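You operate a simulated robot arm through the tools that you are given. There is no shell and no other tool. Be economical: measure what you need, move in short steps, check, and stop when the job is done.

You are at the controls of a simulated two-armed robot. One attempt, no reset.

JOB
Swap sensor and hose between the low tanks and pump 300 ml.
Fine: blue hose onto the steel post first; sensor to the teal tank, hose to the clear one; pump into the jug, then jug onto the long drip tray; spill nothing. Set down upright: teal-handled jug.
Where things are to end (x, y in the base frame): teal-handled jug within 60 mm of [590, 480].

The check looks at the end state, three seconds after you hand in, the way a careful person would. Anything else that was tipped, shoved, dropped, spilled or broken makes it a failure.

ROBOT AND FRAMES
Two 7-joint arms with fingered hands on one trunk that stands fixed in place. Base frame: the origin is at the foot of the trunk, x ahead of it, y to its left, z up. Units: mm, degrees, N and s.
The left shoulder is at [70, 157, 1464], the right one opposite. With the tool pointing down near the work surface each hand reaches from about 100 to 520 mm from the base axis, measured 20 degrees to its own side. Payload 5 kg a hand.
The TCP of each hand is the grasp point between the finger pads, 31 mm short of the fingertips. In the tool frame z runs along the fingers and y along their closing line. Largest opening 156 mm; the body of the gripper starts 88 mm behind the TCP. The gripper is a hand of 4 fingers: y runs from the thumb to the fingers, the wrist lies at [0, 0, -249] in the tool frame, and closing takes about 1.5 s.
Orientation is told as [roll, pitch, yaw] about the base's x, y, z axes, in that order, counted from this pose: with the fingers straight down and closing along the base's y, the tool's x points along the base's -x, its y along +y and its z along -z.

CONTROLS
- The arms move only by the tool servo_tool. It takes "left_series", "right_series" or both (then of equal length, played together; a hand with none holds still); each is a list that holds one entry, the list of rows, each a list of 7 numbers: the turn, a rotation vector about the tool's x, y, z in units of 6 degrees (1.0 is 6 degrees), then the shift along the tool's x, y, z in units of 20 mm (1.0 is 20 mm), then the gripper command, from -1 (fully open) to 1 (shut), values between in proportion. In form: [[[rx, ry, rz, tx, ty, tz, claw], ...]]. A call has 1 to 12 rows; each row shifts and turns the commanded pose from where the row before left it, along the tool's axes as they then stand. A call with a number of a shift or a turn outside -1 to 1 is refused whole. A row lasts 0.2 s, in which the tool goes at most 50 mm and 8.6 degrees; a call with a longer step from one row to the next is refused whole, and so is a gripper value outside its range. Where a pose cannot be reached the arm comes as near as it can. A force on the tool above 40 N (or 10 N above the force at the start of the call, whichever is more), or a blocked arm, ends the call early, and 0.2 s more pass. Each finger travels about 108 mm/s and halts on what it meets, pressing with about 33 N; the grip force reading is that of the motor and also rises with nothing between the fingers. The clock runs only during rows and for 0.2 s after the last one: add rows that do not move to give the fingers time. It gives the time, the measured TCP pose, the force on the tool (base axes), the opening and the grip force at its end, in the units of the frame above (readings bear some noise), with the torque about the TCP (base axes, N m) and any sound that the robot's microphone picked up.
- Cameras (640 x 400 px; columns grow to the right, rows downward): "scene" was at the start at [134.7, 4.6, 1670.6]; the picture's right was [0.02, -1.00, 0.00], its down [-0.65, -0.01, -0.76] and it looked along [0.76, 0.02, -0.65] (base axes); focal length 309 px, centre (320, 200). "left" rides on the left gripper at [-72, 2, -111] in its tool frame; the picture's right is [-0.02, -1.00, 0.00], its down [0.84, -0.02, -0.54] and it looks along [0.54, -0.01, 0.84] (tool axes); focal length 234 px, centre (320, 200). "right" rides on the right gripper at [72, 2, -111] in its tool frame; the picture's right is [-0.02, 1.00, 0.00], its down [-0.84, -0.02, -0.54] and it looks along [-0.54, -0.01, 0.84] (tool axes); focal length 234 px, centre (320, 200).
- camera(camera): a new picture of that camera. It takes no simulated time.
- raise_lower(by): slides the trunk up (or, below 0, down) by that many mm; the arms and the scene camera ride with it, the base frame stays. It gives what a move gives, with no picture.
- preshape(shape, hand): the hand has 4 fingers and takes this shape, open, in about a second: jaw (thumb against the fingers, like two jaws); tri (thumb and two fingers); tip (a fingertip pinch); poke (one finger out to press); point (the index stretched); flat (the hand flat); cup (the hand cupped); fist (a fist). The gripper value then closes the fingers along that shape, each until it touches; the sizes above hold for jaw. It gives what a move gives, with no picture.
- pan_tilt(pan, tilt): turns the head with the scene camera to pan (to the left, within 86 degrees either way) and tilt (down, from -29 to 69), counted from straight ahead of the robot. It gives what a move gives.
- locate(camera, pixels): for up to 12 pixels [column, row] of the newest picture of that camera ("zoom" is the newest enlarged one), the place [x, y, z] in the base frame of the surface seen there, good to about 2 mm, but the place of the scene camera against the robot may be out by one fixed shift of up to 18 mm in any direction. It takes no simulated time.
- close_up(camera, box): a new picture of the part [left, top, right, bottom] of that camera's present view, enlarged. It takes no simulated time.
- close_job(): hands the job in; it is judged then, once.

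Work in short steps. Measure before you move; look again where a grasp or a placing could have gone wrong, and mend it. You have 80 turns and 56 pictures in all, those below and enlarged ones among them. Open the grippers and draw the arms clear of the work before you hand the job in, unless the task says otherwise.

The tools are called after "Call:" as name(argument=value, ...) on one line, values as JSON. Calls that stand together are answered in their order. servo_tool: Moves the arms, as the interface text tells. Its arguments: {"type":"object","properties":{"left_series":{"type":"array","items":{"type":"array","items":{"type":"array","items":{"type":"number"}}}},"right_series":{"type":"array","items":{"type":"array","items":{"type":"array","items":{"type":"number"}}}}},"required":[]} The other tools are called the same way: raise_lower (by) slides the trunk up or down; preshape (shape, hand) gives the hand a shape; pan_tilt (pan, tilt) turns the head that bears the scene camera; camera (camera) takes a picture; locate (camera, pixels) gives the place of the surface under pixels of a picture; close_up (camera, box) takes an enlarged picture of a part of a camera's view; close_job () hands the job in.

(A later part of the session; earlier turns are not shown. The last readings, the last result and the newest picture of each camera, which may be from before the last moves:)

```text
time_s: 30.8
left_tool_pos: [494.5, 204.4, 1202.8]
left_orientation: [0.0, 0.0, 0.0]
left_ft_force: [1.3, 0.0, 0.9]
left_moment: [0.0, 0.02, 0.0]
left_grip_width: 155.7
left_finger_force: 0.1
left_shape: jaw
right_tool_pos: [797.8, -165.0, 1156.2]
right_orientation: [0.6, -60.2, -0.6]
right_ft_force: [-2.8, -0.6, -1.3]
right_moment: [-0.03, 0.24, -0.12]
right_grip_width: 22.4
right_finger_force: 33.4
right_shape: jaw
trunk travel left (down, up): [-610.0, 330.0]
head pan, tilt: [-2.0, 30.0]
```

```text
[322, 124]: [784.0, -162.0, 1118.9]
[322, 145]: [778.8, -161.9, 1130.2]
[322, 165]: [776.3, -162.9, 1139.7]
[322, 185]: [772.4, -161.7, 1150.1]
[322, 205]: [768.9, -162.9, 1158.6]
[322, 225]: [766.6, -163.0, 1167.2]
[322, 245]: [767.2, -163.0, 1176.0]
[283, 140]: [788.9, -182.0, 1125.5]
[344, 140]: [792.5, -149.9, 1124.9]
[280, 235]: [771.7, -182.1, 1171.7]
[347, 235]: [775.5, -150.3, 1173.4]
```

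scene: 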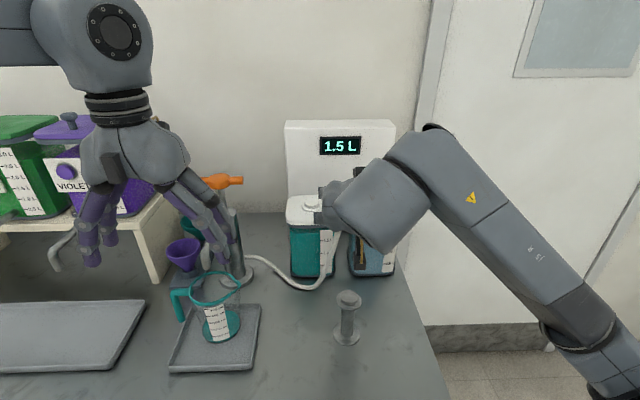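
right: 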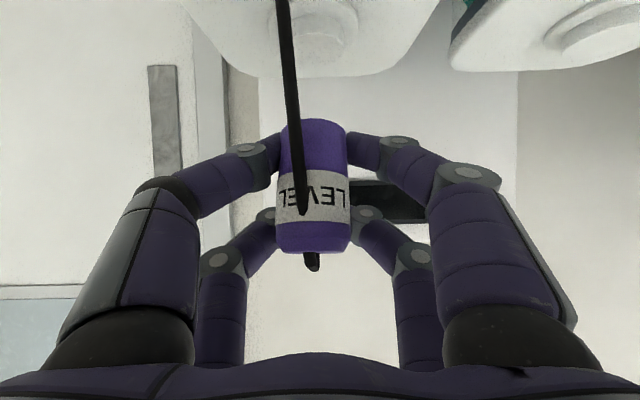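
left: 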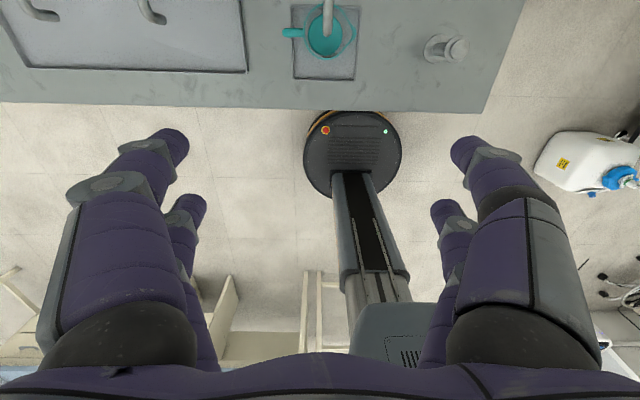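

The sensor leans ~19° in the grip. I'll counter 10° of that by rotating the hand (limited by reach) and carry it over the teal spigot.

Call:
servo_tool(right_series=[[[0, 0.83, 0, 0, 0, 0, 1], [0, 0.83, 0, 0, 0, 0, 1], [0, 0, 0, 0, 1, 0, 1], [0, 0, 0, 0, 1, 0, 1], [0, 0, 0, 0, 1, 0, 1], [0, 0, 0, 0, 1, 0, 1], [0, 0, 0, 0, 1, 0, 1], [0, 0, 0, 0, 1, 0, 1], [0, 0, 0, 0, 1, 0, 1], [0, 0, 0, 0, 1, 0, 1], [0, 0, 0, 0, 0, 0, 1]]])

Call:
camera(camera="right")

```text
time_s: 33.2
left_tool_pos: [494.5, 203.5, 1203.0]
left_orientation: [0.0, 0.0, -0.1]
left_ft_force: [-0.5, -0.2, 0.2]
left_moment: [-0.03, 0.01, 0.02]
left_grip_width: 155.8
left_finger_force: 0.0
left_shape: jaw
right_tool_pos: [793.9, -7.8, 1160.3]
right_orientation: [0.4, -50.4, -0.4]
right_ft_force: [-2.3, -1.1, -0.1]
right_moment: [0.0, 0.31, -0.12]
right_grip_width: 22.4
right_finger_force: 33.2
right_shape: jaw
trunk travel left (down, up): [-610.0, 330.0]
head pan, tilt: [-2.0, 30.0]
```

```text
26 pictures are left
```

right: 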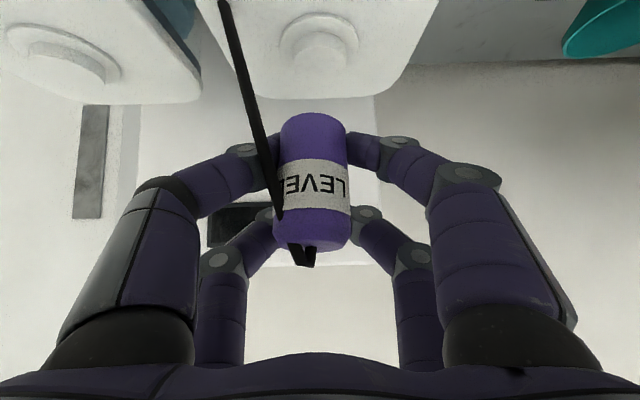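

Measure the tilt and the teal spigot from here.

Call:
locate(camera="right", pixels=[[322, 120], [322, 145], [322, 165], [322, 185], [322, 205], [322, 225], [340, 140], [284, 140], [318, 50], [290, 45], [347, 45], [318, 62]])

Call:
close_up(camera="right", box=[200, 0, 420, 140])

```text
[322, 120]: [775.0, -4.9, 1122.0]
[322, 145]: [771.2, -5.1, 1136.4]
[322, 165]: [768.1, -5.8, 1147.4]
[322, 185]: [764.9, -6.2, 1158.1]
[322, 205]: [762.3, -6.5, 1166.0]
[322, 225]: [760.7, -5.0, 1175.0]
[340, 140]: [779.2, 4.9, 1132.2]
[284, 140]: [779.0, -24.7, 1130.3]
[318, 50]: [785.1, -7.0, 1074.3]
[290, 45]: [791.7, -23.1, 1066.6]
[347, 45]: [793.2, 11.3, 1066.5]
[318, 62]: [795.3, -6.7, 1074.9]
```

```text
2.86 times, centred on (310, 70) of right
```

zoom: 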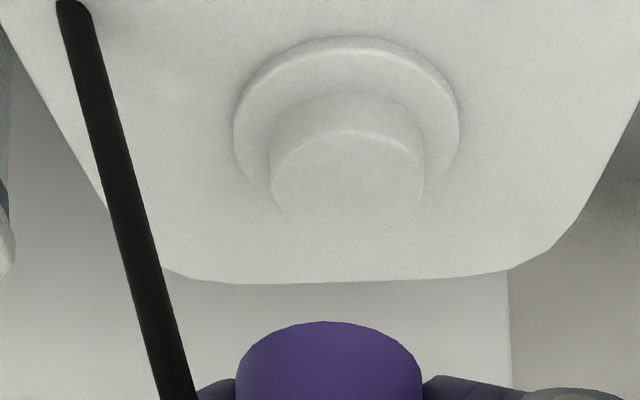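

Lean is now 16°; spigot centre (796,−6). Shift (+6,+3) and lower; pressing the low front edge on the spigot should also turn the sensor upright.

Call:
servo_tool(right_series=[[[0, 0, 0, -0.19, 0.15, 0.23, 1], [0, 0, 0, 0.386, 0, 0.319, 1], [0, 0, 0, 0.386, 0, 0.319, 1], [0, 0, 0, 0.386, 0, 0.319, 1], [0, 0, 0, 0.31, 0, 0.256, 1], [0, 0, 0, 0.077, 0, 0.064, 1], [0, 0, 0, 0.077, 0, 0.064, 1], [0, 0, 0, 0.077, 0, 0.064, 1], [0, 0, 0, 0.077, 0, 0.064, 1], [0, 0, 0, 0, 0, 0, 1]]])

Call:
camera(camera="right")

```text
time_s: 35.4
left_tool_pos: [493.4, 204.7, 1202.6]
left_orientation: [-0.1, -0.1, 0.0]
left_ft_force: [0.3, 0.1, 0.0]
left_moment: [-0.02, -0.01, -0.02]
left_grip_width: 156.2
left_finger_force: 0.2
left_shape: jaw
right_tool_pos: [801.8, -0.9, 1114.3]
right_orientation: [0.5, -50.4, -0.5]
right_ft_force: [3.3, 0.1, 8.7]
right_moment: [-0.06, 0.03, 0.02]
right_grip_width: 22.6
right_finger_force: 32.9
right_shape: jaw
trunk travel left (down, up): [-610.0, 330.0]
head pan, tilt: [-2.0, 30.0]
```

```text
24 pictures are left
```

right: 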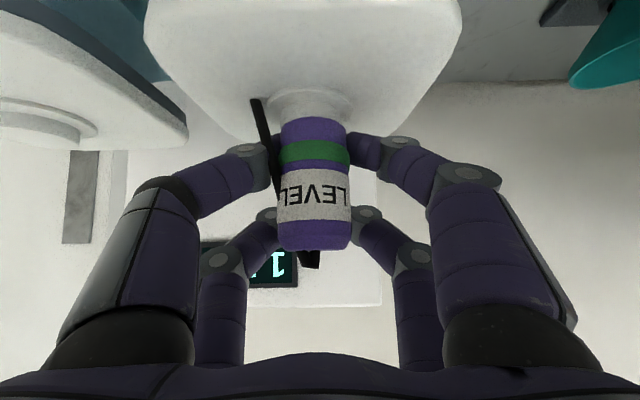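

Green band shows: the sensor latched on the teal tank. Open and back off.

Call:
servo_tool(right_series=[[[0, 0, 0, 0, 0, 0, 0.5], [0, 0, 0, 0, 0, 0, 0], [0, 0, 0, 0, 0, 0, 0], [0, 0, 0, 0, 0, 0, 0], [0, 0, 0, 0, 0, -0.5, 0], [0, 0, 0, 0, 0, -1, 0], [0, 0, 0, 0, 0, -1, 0], [0, 0, 0, 0, 0, -1, 0], [0, 0, 0, 0, 0, -1, 0], [0, 0, 0, 0, 0, -1, 0], [0, 0, 0, 0, 0, 0, 0]]])

Call:
camera(camera="right")

```text
time_s: 37.8
left_tool_pos: [494.6, 205.0, 1203.4]
left_orientation: [0.0, 0.0, 0.1]
left_ft_force: [-0.1, 0.3, 0.3]
left_moment: [0.0, 0.0, 0.03]
left_grip_width: 155.7
left_finger_force: 0.0
left_shape: jaw
right_tool_pos: [716.4, -3.3, 1184.6]
right_orientation: [0.4, -50.2, -0.3]
right_ft_force: [0.3, 0.6, -0.5]
right_moment: [0.0, 0.01, -0.04]
right_grip_width: 77.1
right_finger_force: 0.0
right_shape: jaw
trunk travel left (down, up): [-610.0, 330.0]
head pan, tilt: [-2.0, 30.0]
```

```text
23 pictures are left
```

right: 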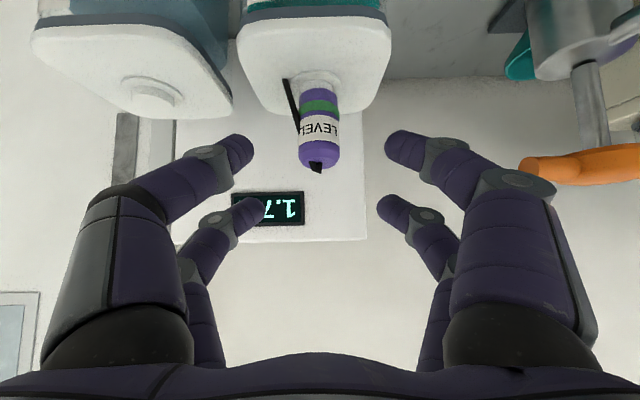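

Sensor seated, display 1.7 L. Now go back for the hose: retreat at height to x≈496, y≈−76.

Call:
servo_tool(right_series=[[[0, 0, 0, 0.64, -0.33, -0.768, 0], [0, 0, 0, 0.64, -0.33, -0.768, 0], [0, 0, 0, 0.64, -0.33, -0.768, 0], [0, 0, 0, 0.64, -0.33, -0.768, 0], [0, 0, 0, 0.64, -0.33, -0.768, 0], [0, 0, 0, 0.64, -0.33, -0.768, 0], [0, 0, 0, 0.64, -0.33, -0.768, 0], [0, 0, 0, 0.64, -0.33, -0.768, 0], [0, 0, 0, 0.64, -0.33, -0.768, 0], [0, 0, 0, 0.64, -0.33, -0.768, 0], [0, 0, 0, 0.64, -0.33, -0.768, 0], [0, 0, 0, 0, 0, 0, 0]]])

Call:
servo_tool(right_series=[[[0, 0, 0, 0.768, 0, 0.64, 0], [0, 0, 0, 0.768, 0, 0.64, 0], [0, 0, 0, 0.768, 0, 0.64, 0], [0, 0, 0, 0.768, 0, 0.64, 0], [0, 0, 0, 0, 0, 0, 0]]])

Call:
camera(camera="right")

```text
time_s: 40.4
left_tool_pos: [494.6, 205.0, 1202.4]
left_orientation: [0.0, -0.1, -0.1]
left_ft_force: [-0.8, 0.4, 0.6]
left_moment: [-0.01, 0.04, 0.02]
left_grip_width: 156.0
left_finger_force: 0.1
left_shape: jaw
right_tool_pos: [495.9, -75.7, 1180.6]
right_orientation: [0.4, -50.2, -0.4]
right_ft_force: [-0.6, 0.3, -0.2]
right_moment: [0.0, -0.01, -0.01]
right_grip_width: 77.4
right_finger_force: 0.0
right_shape: jaw
trunk travel left (down, up): [-610.0, 330.0]
head pan, tilt: [-2.0, 30.0]
```

```text
time_s: 41.6
left_tool_pos: [494.7, 206.1, 1202.8]
left_orientation: [-0.1, 0.0, 0.0]
left_ft_force: [0.0, -0.1, 0.5]
left_moment: [-0.02, -0.01, 0.01]
left_grip_width: 155.8
left_finger_force: 0.1
left_shape: jaw
right_tool_pos: [495.8, -72.1, 1102.3]
right_orientation: [0.4, -50.3, -0.5]
right_ft_force: [0.7, 0.3, -0.3]
right_moment: [0.0, 0.0, -0.01]
right_grip_width: 77.5
right_finger_force: 0.1
right_shape: jaw
trunk travel left (down, up): [-610.0, 330.0]
head pan, tilt: [-2.0, 30.0]
```

```text
22 pictures are left
```

right: 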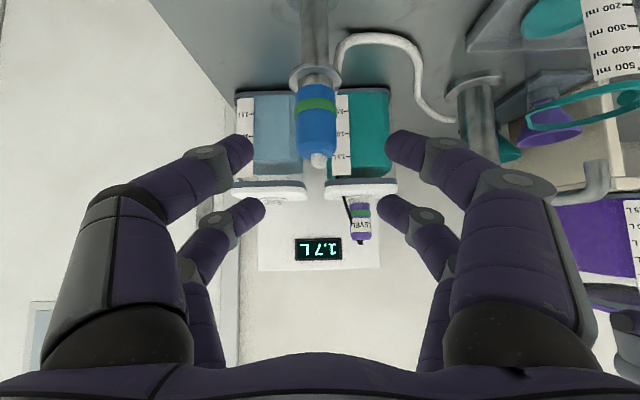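

Plug is centred at (316,120). Advance 103 mm and close.

Call:
servo_tool(right_series=[[[0, 0, 0, 0.26, -0.1, 0.862, 0], [0, 0, 0, 0, 0, 0.862, 0], [0, 0, 0, 0, 0, 0.862, 0], [0, 0, 0, 0, 0, 0.862, 0], [0, 0, 0, 0, 0, 0.862, 0], [0, 0, 0, 0, 0, 0.862, 0], [0, 0, 0, 0, 0, 0, 0.5], [0, 0, 0, 0, 0, 0, 1], [0, 0, 0, 0, 0, 0, 1], [0, 0, 0, 0, 0, 0, 1], [0, 0, 0, 0, 0, 0, 1], [0, 0, 0, 0, 0, 0, 1]]])

Call:
camera(camera="right")

```text
time_s: 44.2
left_tool_pos: [494.9, 204.0, 1203.0]
left_orientation: [0.0, 0.0, 0.0]
left_ft_force: [-0.6, 0.2, 0.3]
left_moment: [0.0, 0.0, 0.01]
left_grip_width: 155.9
left_finger_force: 0.1
left_shape: jaw
right_tool_pos: [573.0, -73.6, 1034.3]
right_orientation: [0.5, -50.3, -0.4]
right_ft_force: [-1.2, -0.1, 2.9]
right_moment: [0.01, 0.06, 0.01]
right_grip_width: 21.1
right_finger_force: 33.2
right_shape: jaw
trunk travel left (down, up): [-610.0, 330.0]
head pan, tilt: [-2.0, 30.0]
```

```text
21 pictures are left
```

right: 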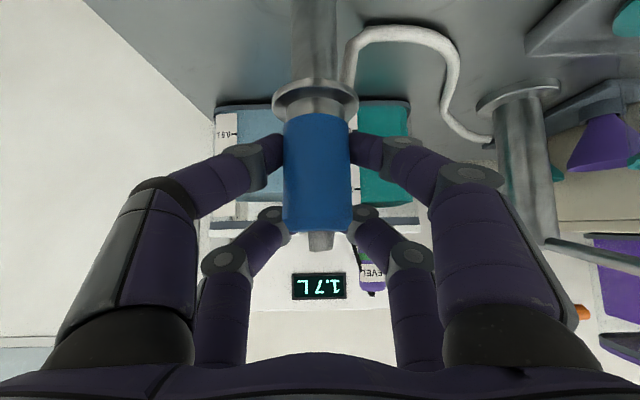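

Gripping released the latch; forces small. Lift 130 mm and measure tilt.

Call:
servo_tool(right_series=[[[0, 0, 0, -0.3, 0, -0.25, 1], [0, 0, 0, -0.768, 0, -0.64, 1], [0, 0, 0, -0.768, 0, -0.64, 1], [0, 0, 0, -0.768, 0, -0.64, 1], [0, 0, 0, -0.768, 0, -0.64, 1], [0, 0, 0, -0.768, 0, -0.64, 1], [0, 0, 0, -0.768, 0, -0.64, 1], [0, 0, 0, 0, 0, 0, 1]]])

Call:
camera(camera="right")

Call:
locate(camera="right", pixels=[[318, 125], [318, 145], [318, 165], [318, 185], [318, 205], [318, 225], [290, 170], [345, 170]])

```text
time_s: 46.0
left_tool_pos: [494.1, 204.7, 1203.8]
left_orientation: [-0.1, 0.0, 0.0]
left_ft_force: [-0.2, 0.5, 0.0]
left_moment: [0.01, 0.01, 0.01]
left_grip_width: 155.8
left_finger_force: 0.1
left_shape: jaw
right_tool_pos: [572.5, -75.2, 1161.3]
right_orientation: [0.4, -50.4, -0.4]
right_ft_force: [-0.5, -0.4, -1.3]
right_moment: [0.01, -0.01, -0.01]
right_grip_width: 21.3
right_finger_force: 32.7
right_shape: jaw
trunk travel left (down, up): [-610.0, 330.0]
head pan, tilt: [-2.0, 30.0]
```

```text
20 pictures are left
```

right: 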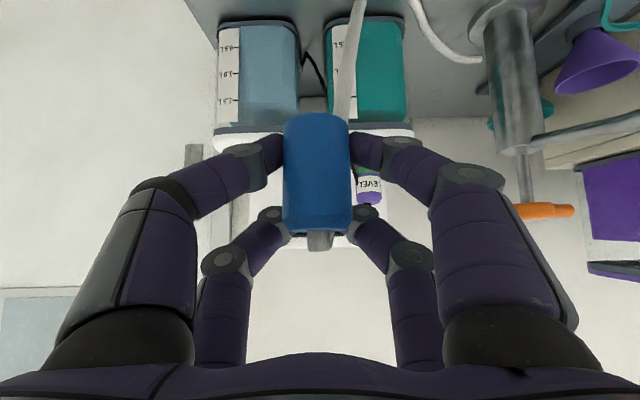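

```text
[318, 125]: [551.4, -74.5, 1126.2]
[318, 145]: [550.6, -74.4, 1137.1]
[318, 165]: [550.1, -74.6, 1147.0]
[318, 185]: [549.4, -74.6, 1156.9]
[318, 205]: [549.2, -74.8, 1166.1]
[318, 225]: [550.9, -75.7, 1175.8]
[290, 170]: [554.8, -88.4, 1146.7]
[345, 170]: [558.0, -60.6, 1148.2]
```

Upright within 2°. Carry it toward the clear spigot at this height: 220 mm forward, 90 mm right.

Call:
servo_tool(right_series=[[[0, 0, 0, -0.64, -0.75, 0.768, 1], [0, 0, 0, -0.64, -0.75, 0.768, 1], [0, 0, 0, -0.64, -0.75, 0.768, 1], [0, 0, 0, -0.64, -0.75, 0.768, 1], [0, 0, 0, -0.64, -0.75, 0.768, 1], [0, 0, 0, -0.64, -0.75, 0.768, 1], [0, 0, 0, -0.64, 0, 0.768, 1], [0, 0, 0, -0.64, 0, 0.768, 1], [0, 0, 0, -0.64, 0, 0.768, 1], [0, 0, 0, -0.64, 0, 0.768, 1], [0, 0, 0, -0.64, 0, 0.768, 1], [0, 0, 0, 0, 0, 0, 1]]])

Call:
camera(camera="right")

Call:
locate(camera="right", pixels=[[318, 120], [318, 145], [318, 165], [318, 185], [318, 205], [290, 170], [345, 170], [320, 40], [320, 50], [320, 60], [320, 65], [300, 50]])

```text
time_s: 48.6
left_tool_pos: [494.2, 205.5, 1203.1]
left_orientation: [0.0, -0.1, 0.1]
left_ft_force: [-0.7, 0.1, 0.0]
left_moment: [-0.02, 0.0, 0.03]
left_grip_width: 155.9
left_finger_force: 0.0
left_shape: jaw
right_tool_pos: [793.0, -166.2, 1160.7]
right_orientation: [0.5, -50.3, -0.4]
right_ft_force: [-0.7, -0.7, -1.0]
right_moment: [0.03, 0.03, -0.02]
right_grip_width: 21.3
right_finger_force: 32.8
right_shape: jaw
trunk travel left (down, up): [-610.0, 330.0]
head pan, tilt: [-2.0, 30.0]
```

```text
19 pictures are left
```

right: 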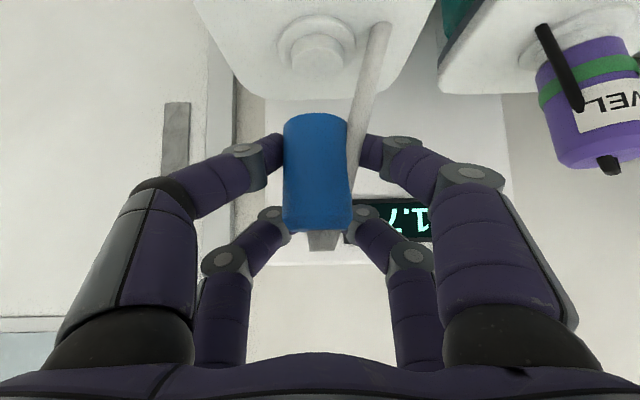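

```text
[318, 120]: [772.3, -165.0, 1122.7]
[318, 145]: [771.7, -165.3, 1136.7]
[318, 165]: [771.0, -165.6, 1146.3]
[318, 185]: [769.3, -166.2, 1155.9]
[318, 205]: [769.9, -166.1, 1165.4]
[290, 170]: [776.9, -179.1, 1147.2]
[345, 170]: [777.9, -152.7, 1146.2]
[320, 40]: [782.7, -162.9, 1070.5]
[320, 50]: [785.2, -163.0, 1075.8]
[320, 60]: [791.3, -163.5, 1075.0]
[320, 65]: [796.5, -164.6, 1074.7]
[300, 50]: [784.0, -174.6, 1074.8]
```

Shift +8 mm x, +1 mm y, then lower 40 mm and finish in 2 mm steps.

Call:
servo_tool(right_series=[[[0, 0, 0, -0.256, 0.05, 0.307, 1], [0, 0, 0, 0.384, 0, 0.32, 1], [0, 0, 0, 0.384, 0, 0.32, 1], [0, 0, 0, 0.384, 0, 0.32, 1], [0, 0, 0, 0.384, 0, 0.32, 1], [0, 0, 0, 0.077, 0, 0.064, 1], [0, 0, 0, 0.077, 0, 0.064, 1], [0, 0, 0, 0.077, 0, 0.064, 1], [0, 0, 0, 0.077, 0, 0.064, 1], [0, 0, 0, 0, 0, 0, 1]]])

Call:
camera(camera="right")

```text
time_s: 50.8
left_tool_pos: [493.8, 204.8, 1203.2]
left_orientation: [0.0, -0.1, 0.0]
left_ft_force: [-0.3, -0.1, 0.1]
left_moment: [0.02, 0.0, 0.01]
left_grip_width: 156.3
left_finger_force: 0.0
left_shape: jaw
right_tool_pos: [800.9, -164.5, 1115.7]
right_orientation: [0.5, -50.6, -0.6]
right_ft_force: [6.0, -0.5, 14.9]
right_moment: [0.01, -0.1, -0.04]
right_grip_width: 21.3
right_finger_force: 33.5
right_shape: jaw
trunk travel left (down, up): [-610.0, 330.0]
head pan, tilt: [-2.0, 30.0]
```

```text
18 pictures are left
```

right: 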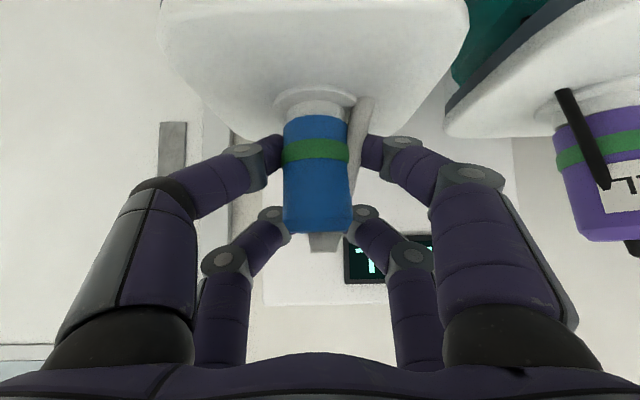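

Green band again: hose latched on the clear tank. Open, back out and retreat.

Call:
servo_tool(right_series=[[[0, 0, 0, 0, 0, 0, 0.5], [0, 0, 0, 0, 0, 0, 0], [0, 0, 0, 0, 0, 0, 0], [0, 0, 0, 0, 0, 0, 0], [0, 0, 0, 0, 0, -0.5, 0], [0, 0, 0, 0, 0, -1, 0], [0, 0, 0, 0, 0, -1, 0], [0, 0, 0, 0, 0, -1, 0], [0, 0, 0, 0, 0, -1, 0], [0, 0, 0, 0.64, 0, -0.768, 0], [0, 0, 0, 0.64, 0, -0.768, 0], [0, 0, 0, 0.64, 0, -0.768, 0]]])

Call:
servo_tool(right_series=[[[0, 0, 0, 0.64, -0.5, -0.768, 0], [0, 0, 0, 0.64, -0.5, -0.768, 0], [0, 0, 0, 0.64, -0.5, -0.768, 0], [0, 0, 0, 0.64, -0.5, -0.768, 0], [0, 0, 0, 0.64, -0.5, -0.768, 0], [0, 0, 0, 0.64, -0.5, -0.768, 0], [0, 0, 0, 0, 0, 0, 0]]])

Call:
camera(camera="right")

Call:
camera(camera="scene")

```text
time_s: 53.4
left_tool_pos: [494.2, 203.9, 1203.2]
left_orientation: [-0.1, -0.1, 0.0]
left_ft_force: [-0.4, -0.8, -0.3]
left_moment: [-0.01, 0.0, -0.01]
left_grip_width: 156.2
left_finger_force: 0.1
left_shape: jaw
right_tool_pos: [670.2, -164.9, 1170.5]
right_orientation: [0.5, -50.3, -0.4]
right_ft_force: [-1.0, -0.5, 0.0]
right_moment: [-0.01, -0.03, 0.01]
right_grip_width: 77.5
right_finger_force: 0.1
right_shape: jaw
trunk travel left (down, up): [-610.0, 330.0]
head pan, tilt: [-2.0, 30.0]
```

```text
time_s: 55.0
left_tool_pos: [495.3, 205.3, 1202.6]
left_orientation: [0.0, 0.0, 0.0]
left_ft_force: [0.4, -0.4, -0.5]
left_moment: [0.01, -0.01, -0.02]
left_grip_width: 155.9
left_finger_force: 0.0
left_shape: jaw
right_tool_pos: [554.9, -223.2, 1170.2]
right_orientation: [0.4, -50.3, -0.3]
right_ft_force: [-0.6, -0.2, 0.2]
right_moment: [0.03, 0.01, 0.02]
right_grip_width: 77.4
right_finger_force: 0.0
right_shape: jaw
trunk travel left (down, up): [-610.0, 330.0]
head pan, tilt: [-2.0, 30.0]
```

```text
17 pictures are left
```

right: 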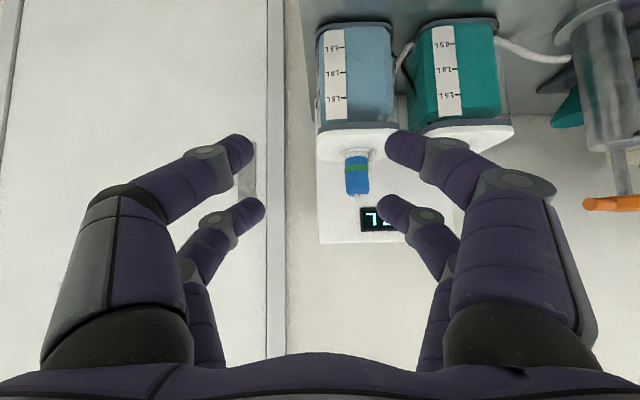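

```text
16 pictures are left
```

scene: 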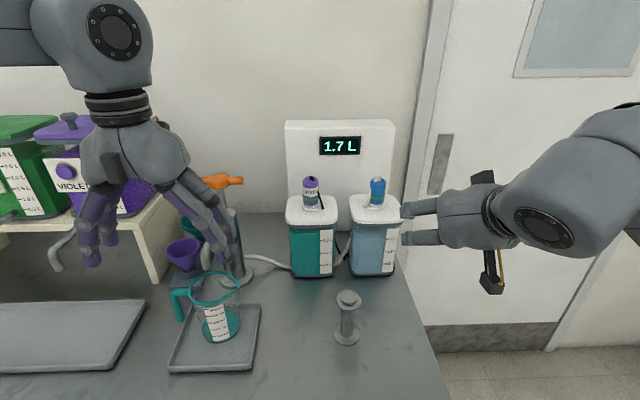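

Swap done; only 16 pictures left. Measure pump rod, barrel top and handle from these pictures.

Call:
locate(camera="right", pixels=[[605, 203], [588, 203], [637, 203], [622, 165], [624, 190], [615, 150], [610, 140], [630, 140]])

Call:
locate(camera="scene", pixels=[[220, 180], [242, 180], [230, 195], [233, 205], [215, 285], [228, 327], [206, 320], [240, 320]])

Call:
close_up(camera="scene", box=[160, 160, 270, 380])

```text
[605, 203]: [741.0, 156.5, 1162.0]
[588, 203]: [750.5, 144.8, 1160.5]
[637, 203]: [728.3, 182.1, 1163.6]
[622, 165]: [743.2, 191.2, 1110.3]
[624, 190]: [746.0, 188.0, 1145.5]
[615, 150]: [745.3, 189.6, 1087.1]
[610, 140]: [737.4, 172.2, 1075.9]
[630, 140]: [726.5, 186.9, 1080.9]
```

```text
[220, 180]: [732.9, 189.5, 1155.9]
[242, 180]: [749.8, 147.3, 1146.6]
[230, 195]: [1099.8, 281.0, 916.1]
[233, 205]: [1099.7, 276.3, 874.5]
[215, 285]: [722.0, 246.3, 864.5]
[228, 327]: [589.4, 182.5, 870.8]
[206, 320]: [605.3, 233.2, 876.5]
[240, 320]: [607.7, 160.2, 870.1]
```

```text
1.82 times, centred on (215, 270) of scene
```

zoom: 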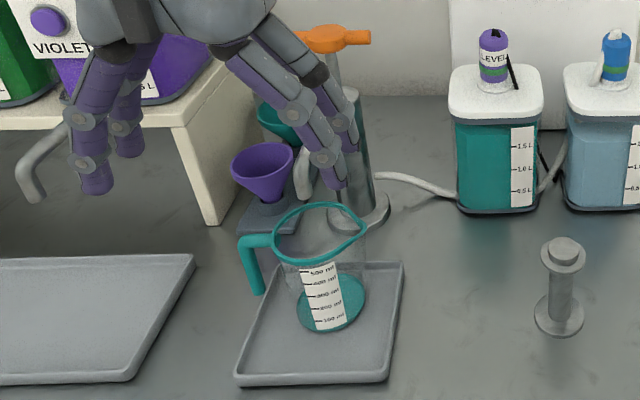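

Barrel top z≈1083, T-handle centre (745,190,1163): about 60 mm of stroke; jug is empty. I turn the left hand to point forward, closed, moving to about (648,190,1245), to press the handle with the underside of the digits.

Call:
servo_tool(left_series=[[[0, -1, 0, -0.557, -0.06, -0.121, -0.8], [0, -1, 0, -0.567, -0.06, -0.062, -0.6], [0, -1, 0, -0.57, -0.06, -0.002, -0.4], [0, -1, 0, -0.567, -0.06, 0.057, -0.2], [0, -1, 0, -0.558, -0.06, 0.116, 0], [0, -1, 0, -0.543, -0.06, 0.174, 0.2], [0, -1, 0, -0.522, -0.06, 0.23, 0.4], [0, -1, 0, -0.495, -0.06, 0.283, 0.6], [0, -1, 0, -0.463, -0.06, 0.333, 0.8], [0, -1, 0, -0.425, -0.06, 0.38, 1], [0, -1, 0, -0.383, -0.06, 0.423, 1], [0, -1, 0, -0.337, -0.06, 0.46, 1]]])

Call:
servo_tool(left_series=[[[0, -1, 0, -0.287, 0, 0.49, 1], [0, -1, 0, -0.235, 0, 0.52, 1], [0, 0, 0, 0, 0, 0, 1]]])

Call:
camera(camera="left")

```text
time_s: 57.6
left_tool_pos: [628.5, 191.0, 1232.7]
left_orientation: [-0.2, -71.9, 0.3]
left_ft_force: [0.8, 1.2, -0.8]
left_moment: [0.0, 0.01, -0.01]
left_grip_width: 0.0
left_finger_force: 33.2
left_shape: jaw
right_tool_pos: [555.8, -222.2, 1169.1]
right_orientation: [0.5, -50.3, -0.3]
right_ft_force: [-0.3, 0.4, 0.5]
right_moment: [0.02, 0.03, -0.02]
right_grip_width: 77.4
right_finger_force: 0.2
right_shape: jaw
trunk travel left (down, up): [-610.0, 330.0]
head pan, tilt: [-2.0, 30.0]
```

```text
time_s: 58.4
left_tool_pos: [650.0, 188.6, 1239.6]
left_orientation: [-0.1, -84.1, 0.1]
left_ft_force: [-0.7, 0.0, -0.6]
left_moment: [0.01, 0.03, 0.03]
left_grip_width: 0.0
left_finger_force: 33.1
left_shape: jaw
right_tool_pos: [554.2, -223.6, 1170.4]
right_orientation: [0.6, -50.4, -0.5]
right_ft_force: [-0.3, -0.1, 0.7]
right_moment: [0.02, -0.05, 0.02]
right_grip_width: 77.3
right_finger_force: 0.2
right_shape: jaw
trunk travel left (down, up): [-610.0, 330.0]
head pan, tilt: [-2.0, 30.0]
```

```text
14 pictures are left
```

left: 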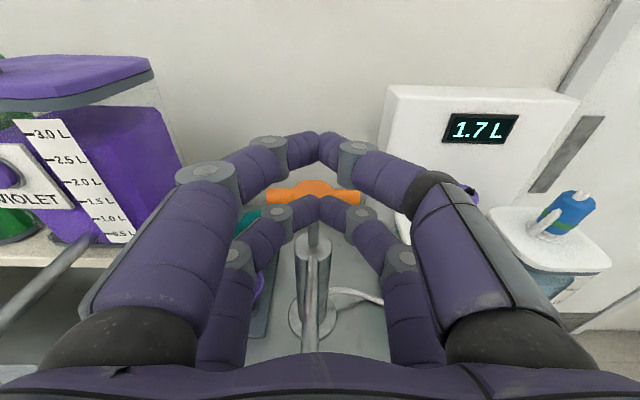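

Aligned with the T (313,192). Go forward 95 mm above it, then press down gradually.

Call:
servo_tool(left_series=[[[0, 0, 0, -0.1, 0.05, 0.95, 1], [0, 0, 0, -0.1, 0.05, 0.95, 1], [0, 0, 0, -0.1, 0, 0.95, 1], [0, 0, 0, -0.1, 0, 0.95, 1], [0, 0, 0, -0.1, 0, 0.95, 1], [0, 0, 0, 0.5, 0, 0.05, 1], [0, 0, 0, 0.5, 0, 0.05, 1], [0, 0, 0, 0.5, 0, 0.05, 1], [0, 0, 0, 0.5, 0, 0.05, 1], [0, 0, 0, 0.5, 0, 0.05, 1], [0, 0, 0, 0, 0, 0, 1]]])

Call:
close_up(camera="scene", box=[130, 130, 290, 350])

```text
time_s: 60.8
left_tool_pos: [745.3, 191.5, 1189.2]
left_orientation: [-0.1, -84.1, -0.1]
left_ft_force: [1.5, -0.1, 3.4]
left_moment: [0.0, -0.09, 0.0]
left_grip_width: 0.1
left_finger_force: 32.6
left_shape: jaw
right_tool_pos: [554.2, -223.6, 1169.6]
right_orientation: [0.5, -50.2, -0.5]
right_ft_force: [0.1, -0.5, 0.1]
right_moment: [-0.02, -0.02, 0.03]
right_grip_width: 77.4
right_finger_force: 0.1
right_shape: jaw
trunk travel left (down, up): [-610.0, 330.0]
head pan, tilt: [-2.0, 30.0]
```

```text
1.82 times, centred on (210, 240) of scene
```

zoom: 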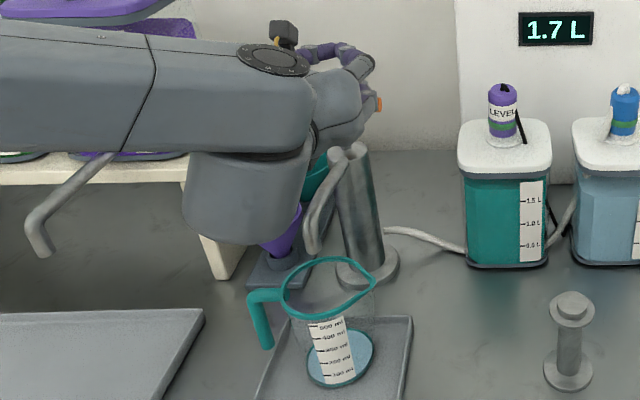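

The jug bottom has turned pale blue: the stroke already delivers, with only ~3 N. Push on down 40 mm and read the level.

Call:
servo_tool(left_series=[[[0, 0, 0, 0.5, 0, 0.05, 1], [0, 0, 0, 0.5, 0, 0.05, 1], [0, 0, 0, 0.5, 0, 0.05, 1], [0, 0, 0, 0.5, 0, 0.05, 1], [0, 0, 0, 0, 0, 0, 1]]])

Call:
close_up(camera="scene", box=[180, 260, 270, 350])

```text
time_s: 62.0
left_tool_pos: [746.1, 191.5, 1157.6]
left_orientation: [0.6, -84.0, -0.6]
left_ft_force: [1.0, 0.3, 6.8]
left_moment: [0.07, -0.11, 0.02]
left_grip_width: 0.0
left_finger_force: 33.1
left_shape: jaw
left hand out of reach, approached as far as the arm can: row 4
right_tool_pos: [553.6, -224.0, 1169.2]
right_orientation: [0.6, -50.3, -0.5]
right_ft_force: [-0.7, -0.6, -0.5]
right_moment: [0.06, 0.02, 0.02]
right_grip_width: 77.4
right_finger_force: 0.1
right_shape: jaw
trunk travel left (down, up): [-610.0, 330.0]
head pan, tilt: [-2.0, 30.0]
heard: click
```

```text
4.44 times, centred on (225, 305) of scene
```

zoom: 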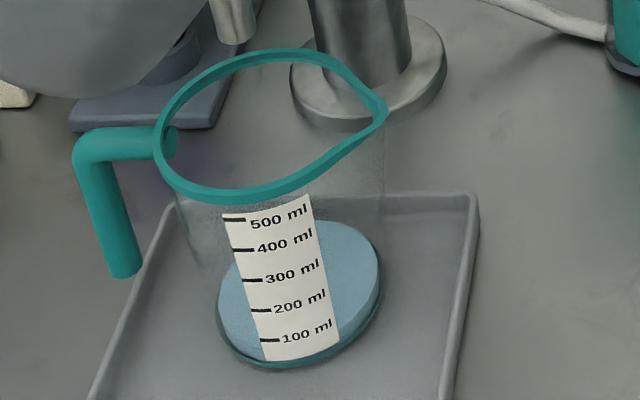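

A click marks the stroke's end; level looks near 100 ml. Raise the hand 65 mm and see whether the handle springs back.

Call:
servo_tool(left_series=[[[0, 0, 0, -0.5, 0, -0.05, 1], [0, 0, 0, -0.5, 0, -0.05, 1], [0, 0, 0, -0.5, 0, -0.05, 1], [0, 0, 0, -0.5, 0, -0.05, 1], [0, 0, 0, -0.5, 0, -0.05, 1], [0, 0, 0, -0.5, 0, -0.05, 1], [0, 0, 0, -0.5, 0, -0.05, 1], [0, 0, 0, 0, 0, 0, 1]]])

Call:
close_up(camera="left", box=[180, 120, 480, 360])

```text
time_s: 63.8
left_tool_pos: [746.2, 191.1, 1226.6]
left_orientation: [-0.1, -84.1, -0.1]
left_ft_force: [0.4, -0.3, -0.4]
left_moment: [-0.01, -0.01, 0.03]
left_grip_width: 0.0
left_finger_force: 33.2
left_shape: jaw
right_tool_pos: [555.3, -222.7, 1170.3]
right_orientation: [0.4, -50.4, -0.4]
right_ft_force: [0.5, -0.3, -0.3]
right_moment: [0.01, -0.03, -0.03]
right_grip_width: 77.5
right_finger_force: 0.0
right_shape: jaw
trunk travel left (down, up): [-610.0, 330.0]
head pan, tilt: [-2.0, 30.0]
```

```text
1.67 times, centred on (330, 240) of left
```

zoom: 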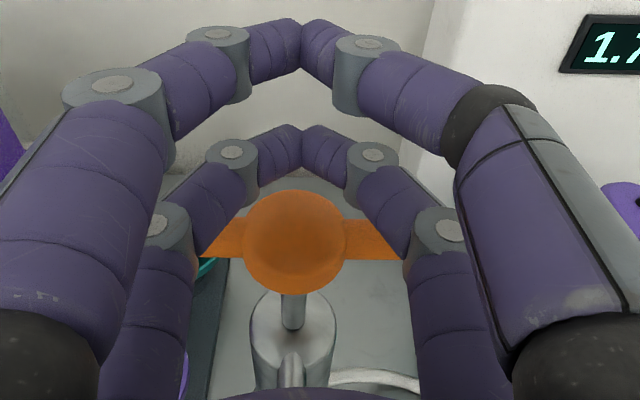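

Measure the handle's present height.

Call:
locate(camera="zoom", pixels=[[295, 240], [230, 240], [370, 240], [293, 310], [290, 330]])

```text
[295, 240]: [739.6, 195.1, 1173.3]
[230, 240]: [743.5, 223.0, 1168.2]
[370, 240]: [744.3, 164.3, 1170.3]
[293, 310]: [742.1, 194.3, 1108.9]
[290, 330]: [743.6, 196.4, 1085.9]
```

Handle springs back. Second full stroke down to the click, then up, and read the jug.

Call:
servo_tool(left_series=[[[0, 0, 0, 0.5, 0, 0.05, 1], [0, 0, 0, 0.5, 0, 0.05, 1], [0, 0, 0, 0.5, 0, 0.05, 1], [0, 0, 0, 0.5, 0, 0.05, 1], [0, 0, 0, 0.5, 0, 0.05, 1], [0, 0, 0, 0.5, 0, 0.05, 1], [0, 0, 0, 0.45, 0, 0.05, 1], [0, 0, 0, 0, 0, 0, 1], [0, 0, 0, 0, 0, 0, 1]]])

Call:
servo_tool(left_series=[[[0, 0, 0, -0.5, 0, -0.05, 1], [0, 0, 0, -0.5, 0, -0.05, 1], [0, 0, 0, -0.5, 0, -0.05, 1], [0, 0, 0, -0.5, 0, -0.05, 1], [0, 0, 0, -0.5, 0, -0.05, 1], [0, 0, 0, -0.5, 0, -0.05, 1], [0, 0, 0, -0.5, 0, -0.05, 1], [0, 0, 0, 0, 0, 0, 1]]])

Call:
close_up(camera="scene", box=[180, 260, 270, 350])

```text
time_s: 65.8
left_tool_pos: [745.5, 193.7, 1158.6]
left_orientation: [0.5, -84.0, -0.6]
left_ft_force: [0.4, 1.2, 5.7]
left_moment: [0.07, -0.07, 0.05]
left_grip_width: 0.0
left_finger_force: 33.2
left_shape: jaw
right_tool_pos: [552.8, -224.0, 1169.5]
right_orientation: [0.6, -50.3, -0.5]
right_ft_force: [0.3, -0.7, 0.4]
right_moment: [0.01, -0.01, 0.0]
right_grip_width: 77.7
right_finger_force: 0.1
right_shape: jaw
trunk travel left (down, up): [-610.0, 330.0]
head pan, tilt: [-2.0, 30.0]
heard: click
```

```text
time_s: 67.6
left_tool_pos: [745.1, 192.2, 1228.4]
left_orientation: [0.1, -84.0, -0.1]
left_ft_force: [0.2, 0.4, -1.0]
left_moment: [0.0, 0.0, 0.01]
left_grip_width: 0.0
left_finger_force: 32.6
left_shape: jaw
right_tool_pos: [554.4, -223.8, 1170.5]
right_orientation: [0.4, -50.2, -0.4]
right_ft_force: [0.2, -0.1, 0.7]
right_moment: [-0.02, 0.02, 0.02]
right_grip_width: 77.6
right_finger_force: 0.2
right_shape: jaw
trunk travel left (down, up): [-610.0, 330.0]
head pan, tilt: [-2.0, 30.0]
```

```text
4.44 times, centred on (225, 305) of scene
```

zoom: 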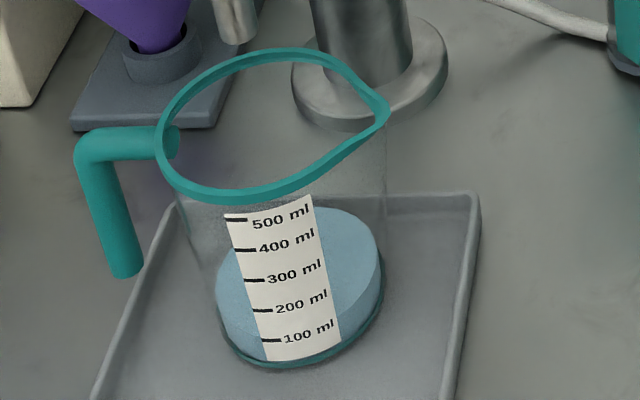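

Judge the volume by measured heights: liquid surface versus the label's marks.

Call:
locate(camera="zoom", pixels=[[350, 250], [340, 230], [350, 280], [240, 290], [236, 219], [243, 250], [253, 280], [262, 310], [270, 340], [365, 320], [280, 364]])

```text
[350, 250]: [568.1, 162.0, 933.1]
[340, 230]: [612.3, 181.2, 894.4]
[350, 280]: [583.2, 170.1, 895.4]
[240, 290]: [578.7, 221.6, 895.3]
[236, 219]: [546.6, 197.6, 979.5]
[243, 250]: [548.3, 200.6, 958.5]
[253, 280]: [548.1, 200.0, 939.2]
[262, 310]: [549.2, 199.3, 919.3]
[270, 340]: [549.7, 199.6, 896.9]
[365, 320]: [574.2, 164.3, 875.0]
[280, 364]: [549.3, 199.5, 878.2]
```

Surface is at the 100 ml mark after two strokes, so 50 ml per stroke. Two more strokes.

Call:
servo_tool(left_series=[[[0, 0, 0, 0.69, 0, 0.07, 1], [0, 0, 0, 0.69, 0, 0.07, 1], [0, 0, 0, 0.69, 0, 0.07, 1], [0, 0, 0, 0.69, 0, 0.07, 1], [0, 0, 0, 0.69, 0, 0.07, 1], [0, 0, 0, 0, 0, 0, 1], [0, 0, 0, -0.69, 0, -0.07, 1], [0, 0, 0, -0.69, 0, -0.07, 1], [0, 0, 0, -0.69, 0, -0.07, 1], [0, 0, 0, -0.69, 0, -0.07, 1], [0, 0, 0, -0.69, 0, -0.07, 1], [0, 0, 0, 0, 0, 0, 1]]])

Call:
servo_tool(left_series=[[[0, 0, 0, 0.69, 0, 0.07, 1], [0, 0, 0, 0.69, 0, 0.07, 1], [0, 0, 0, 0.69, 0, 0.07, 1], [0, 0, 0, 0.69, 0, 0.07, 1], [0, 0, 0, 0.69, 0, 0.07, 1], [0, 0, 0, 0, 0, 0, 1], [0, 0, 0, -0.69, 0, -0.07, 1], [0, 0, 0, -0.69, 0, -0.07, 1], [0, 0, 0, -0.69, 0, -0.07, 1], [0, 0, 0, -0.69, 0, -0.07, 1], [0, 0, 0, -0.69, 0, -0.07, 1], [0, 0, 0, 0, 0, 0, 1]]])

Call:
close_up(camera="scene", box=[180, 260, 270, 350])

Call:
locate(camera="zoom", pixels=[[345, 240], [345, 225], [340, 260], [235, 275], [253, 280], [262, 310], [270, 340]])

```text
time_s: 70.2
left_tool_pos: [746.8, 193.8, 1228.2]
left_orientation: [-0.2, -84.0, 0.2]
left_ft_force: [-0.1, 0.4, -0.1]
left_moment: [-0.03, 0.01, 0.03]
left_grip_width: 0.0
left_finger_force: 33.4
left_shape: jaw
right_tool_pos: [553.9, -223.7, 1169.9]
right_orientation: [0.4, -50.3, -0.3]
right_ft_force: [0.3, -0.3, 0.6]
right_moment: [-0.02, -0.02, 0.02]
right_grip_width: 77.5
right_finger_force: 0.0
right_shape: jaw
trunk travel left (down, up): [-610.0, 330.0]
head pan, tilt: [-2.0, 30.0]
heard: click
```

```text
time_s: 72.8
left_tool_pos: [745.8, 190.8, 1229.3]
left_orientation: [0.1, -84.0, -0.2]
left_ft_force: [0.0, 0.1, -0.3]
left_moment: [0.01, 0.04, 0.02]
left_grip_width: 0.0
left_finger_force: 33.0
left_shape: jaw
right_tool_pos: [555.9, -222.6, 1169.1]
right_orientation: [0.4, -50.3, -0.3]
right_ft_force: [0.6, -0.4, 0.5]
right_moment: [-0.02, -0.02, 0.02]
right_grip_width: 77.5
right_finger_force: 0.1
right_shape: jaw
trunk travel left (down, up): [-610.0, 330.0]
head pan, tilt: [-2.0, 30.0]
heard: click
```

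```text
4.44 times, centred on (225, 305) of scene
```

zoom: 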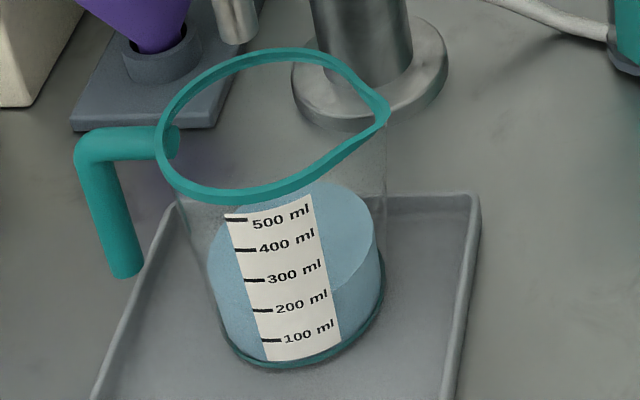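

```text
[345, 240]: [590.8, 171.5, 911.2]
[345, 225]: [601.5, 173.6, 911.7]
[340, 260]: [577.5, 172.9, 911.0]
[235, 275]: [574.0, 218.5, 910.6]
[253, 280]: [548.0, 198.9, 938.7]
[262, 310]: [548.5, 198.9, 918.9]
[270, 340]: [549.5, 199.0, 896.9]
```

Surface 911 mm vs marks 100→897, 200→919: about 165–170 ml after four strokes (~40 ml each). Two more strokes, then measure again.

Call:
servo_tool(left_series=[[[0, 0, 0, 0.69, 0, 0.07, 1], [0, 0, 0, 0.69, 0, 0.07, 1], [0, 0, 0, 0.69, 0, 0.07, 1], [0, 0, 0, 0.69, 0, 0.07, 1], [0, 0, 0, 0.69, 0, 0.07, 1], [0, 0, 0, 0, 0, 0, 1], [0, 0, 0, -0.69, 0, -0.07, 1], [0, 0, 0, -0.69, 0, -0.07, 1], [0, 0, 0, -0.69, 0, -0.07, 1], [0, 0, 0, -0.69, 0, -0.07, 1], [0, 0, 0, -0.69, 0, -0.07, 1], [0, 0, 0, 0, 0, 0, 1]]])

Call:
servo_tool(left_series=[[[0, 0, 0, 0.69, 0, 0.07, 1], [0, 0, 0, 0.69, 0, 0.07, 1], [0, 0, 0, 0.69, 0, 0.07, 1], [0, 0, 0, 0.69, 0, 0.07, 1], [0, 0, 0, 0.69, 0, 0.07, 1], [0, 0, 0, 0, 0, 0, 1], [0, 0, 0, -0.69, 0, -0.07, 1], [0, 0, 0, -0.69, 0, -0.07, 1], [0, 0, 0, -0.69, 0, -0.07, 1], [0, 0, 0, -0.69, 0, -0.07, 1], [0, 0, 0, -0.69, 0, -0.07, 1], [0, 0, 0, 0, 0, 0, 1]]])

Call:
close_up(camera="scene", box=[180, 260, 270, 350])

Call:
locate(camera="zoom", pixels=[[345, 225], [340, 210], [340, 240], [345, 250], [225, 262], [253, 280], [262, 310], [270, 340]])

```text
time_s: 75.4
left_tool_pos: [747.5, 192.5, 1228.6]
left_orientation: [-0.1, -84.1, 0.1]
left_ft_force: [-0.2, 0.0, -0.1]
left_moment: [0.0, 0.02, -0.02]
left_grip_width: 0.0
left_finger_force: 32.6
left_shape: jaw
right_tool_pos: [555.2, -222.4, 1170.0]
right_orientation: [0.5, -50.3, -0.4]
right_ft_force: [-0.5, -0.6, 0.8]
right_moment: [-0.02, -0.03, 0.01]
right_grip_width: 77.6
right_finger_force: 0.0
right_shape: jaw
trunk travel left (down, up): [-610.0, 330.0]
head pan, tilt: [-2.0, 30.0]
heard: click
```

```text
time_s: 78.0
left_tool_pos: [745.6, 194.4, 1228.1]
left_orientation: [0.2, -84.0, -0.2]
left_ft_force: [0.3, 0.6, 0.3]
left_moment: [0.02, -0.01, -0.01]
left_grip_width: 0.0
left_finger_force: 33.0
left_shape: jaw
right_tool_pos: [554.7, -221.8, 1170.0]
right_orientation: [0.4, -50.3, -0.4]
right_ft_force: [1.0, -0.6, -0.1]
right_moment: [0.01, -0.01, 0.0]
right_grip_width: 77.6
right_finger_force: 0.1
right_shape: jaw
trunk travel left (down, up): [-610.0, 330.0]
head pan, tilt: [-2.0, 30.0]
heard: click
```

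```text
4.44 times, centred on (225, 305) of scene
```

zoom: 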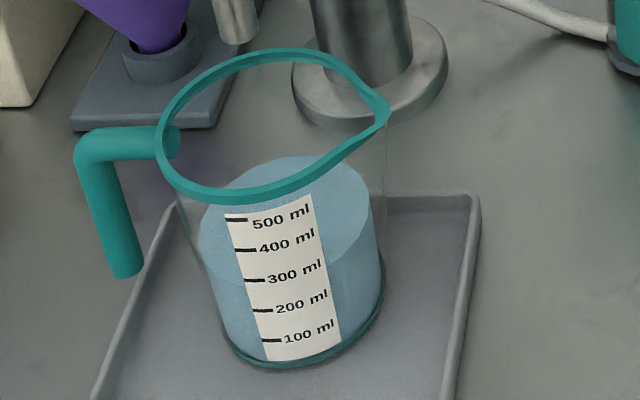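

```text
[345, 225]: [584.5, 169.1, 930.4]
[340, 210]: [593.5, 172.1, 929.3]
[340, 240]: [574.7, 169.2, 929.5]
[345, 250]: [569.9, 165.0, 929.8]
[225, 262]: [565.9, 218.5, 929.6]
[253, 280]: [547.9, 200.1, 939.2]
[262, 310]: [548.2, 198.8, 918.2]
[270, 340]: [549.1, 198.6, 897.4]
```

Now ~254 ml by the marks (929.7 vs 300 mark 939.2), about 42 ml per stroke. One more full stroke, then measure.

Call:
servo_tool(left_series=[[[0, 0, 0, 0.69, 0, 0.07, 1], [0, 0, 0, 0.69, 0, 0.07, 1], [0, 0, 0, 0.69, 0, 0.07, 1], [0, 0, 0, 0.69, 0, 0.07, 1], [0, 0, 0, 0.69, 0, 0.07, 1], [0, 0, 0, 0, 0, 0, 1], [0, 0, 0, -0.69, 0, -0.07, 1], [0, 0, 0, -0.69, 0, -0.07, 1], [0, 0, 0, -0.69, 0, -0.07, 1], [0, 0, 0, -0.69, 0, -0.07, 1], [0, 0, 0, -0.69, 0, -0.07, 1], [0, 0, 0, 0, 0, 0, 1]]])

Call:
close_up(camera="scene", box=[180, 260, 270, 350])

Call:
locate(camera="zoom", pixels=[[345, 215], [340, 205], [340, 230], [335, 195], [217, 255], [253, 280], [262, 310], [270, 340], [120, 275], [95, 200], [90, 160], [150, 140]])

```text
time_s: 80.6
left_tool_pos: [745.6, 193.9, 1225.9]
left_orientation: [-0.1, -84.0, 0.1]
left_ft_force: [0.2, -0.2, -0.4]
left_moment: [-0.02, -0.01, 0.03]
left_grip_width: 0.0
left_finger_force: 32.9
left_shape: jaw
right_tool_pos: [553.9, -222.5, 1168.9]
right_orientation: [0.3, -50.2, -0.3]
right_ft_force: [0.6, 0.8, 0.0]
right_moment: [-0.03, 0.0, 0.03]
right_grip_width: 77.4
right_finger_force: 0.1
right_shape: jaw
trunk travel left (down, up): [-610.0, 330.0]
head pan, tilt: [-2.0, 30.0]
heard: click
```

```text
4.44 times, centred on (225, 305) of scene
```

zoom: 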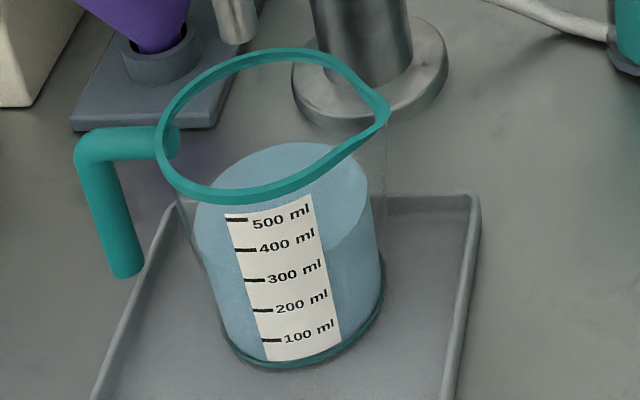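

```text
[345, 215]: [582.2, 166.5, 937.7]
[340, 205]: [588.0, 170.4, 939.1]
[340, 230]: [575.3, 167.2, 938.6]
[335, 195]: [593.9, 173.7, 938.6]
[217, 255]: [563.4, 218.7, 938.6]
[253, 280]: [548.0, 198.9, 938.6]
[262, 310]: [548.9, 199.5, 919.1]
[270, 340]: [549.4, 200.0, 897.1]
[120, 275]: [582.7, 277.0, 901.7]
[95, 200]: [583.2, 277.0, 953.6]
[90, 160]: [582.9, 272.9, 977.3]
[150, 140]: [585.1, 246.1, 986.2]
```

Surface 938.6 mm = the 300 ml mark. Pumping done. Now withdraw the left hand at height and line up with the jug handle (bar ≈ (590,273), z 915–990).

Call:
servo_tool(left_series=[[[0, 0, 0, 0.1, 0, -0.95, 1], [0, 0.15, 0, 0.16, 0.42, -0.95, 0.9], [0, 0.15, 0, 0.16, 0.42, -0.95, 0.8], [0, 0.15, 0, 0.16, 0.42, -0.95, 0.7], [0, 0.15, 0, 0.16, 0.42, -0.95, 0.6], [0, 0.15, 0, 0.16, 0.42, -0.95, 0.59], [0, 0.15, 0, 0.16, 0.42, -0.95, 0.59], [0, 0.15, 0, 0.16, 0.42, -0.95, 0.59], [0, 0.15, 0, 0.16, 0.42, -0.95, 0.59], [0, 0.15, 0, 0.16, 0.42, -0.95, 0.59], [0, 0.15, 0, 0.16, 0.42, -0.95, 0.59], [0, 0, 0, 0.25, 0, -0.9, 0.59]]])

```text
time_s: 83.2
left_tool_pos: [566.7, 257.8, 1236.0]
left_orientation: [0.2, -74.9, -0.2]
left_ft_force: [0.4, 0.4, 0.6]
left_moment: [0.01, 0.0, 0.0]
left_grip_width: 30.9
left_finger_force: 0.1
left_shape: jaw
left hand out of reach, approached as far as the arm can: row 9, 10, 11, 12
right_tool_pos: [553.4, -224.6, 1170.0]
right_orientation: [0.5, -50.3, -0.6]
right_ft_force: [0.3, 0.2, 0.1]
right_moment: [0.02, -0.02, 0.05]
right_grip_width: 77.3
right_finger_force: 0.1
right_shape: jaw
trunk travel left (down, up): [-610.0, 330.0]
head pan, tilt: [-2.0, 30.0]
```

Near the arm's minimum reach up here; lower down there is room. Descend 120 mm and check.

Call:
servo_tool(left_series=[[[0, 0, 0, 0.966, 0, 0.259, 0.59], [0, 0, 0, 0.966, 0, 0.259, 0.59], [0, 0, 0, 0.966, 0, 0.259, 0.59], [0, 0, 0, 0.966, 0, 0.259, 0.59], [0, 0, 0, 0.966, 0, 0.259, 0.59], [0, 0, 0, 0.966, 0, 0.259, 0.59], [0, 0, 0, 0, 0, 0, 0.59]]])

```text
time_s: 84.8
left_tool_pos: [600.3, 244.2, 1138.5]
left_orientation: [0.5, -75.0, -0.4]
left_ft_force: [-0.2, -1.2, -0.2]
left_moment: [0.0, 0.02, 0.03]
left_grip_width: 30.7
left_finger_force: 0.2
left_shape: jaw
left hand out of reach, approached as far as the arm can: row 1, 2, 3, 4, 5
right_tool_pos: [553.3, -224.3, 1170.4]
right_orientation: [0.6, -50.3, -0.6]
right_ft_force: [0.1, -0.9, 0.0]
right_moment: [0.03, -0.02, 0.02]
right_grip_width: 77.5
right_finger_force: 0.1
right_shape: jaw
trunk travel left (down, up): [-610.0, 330.0]
head pan, tilt: [-2.0, 30.0]
```

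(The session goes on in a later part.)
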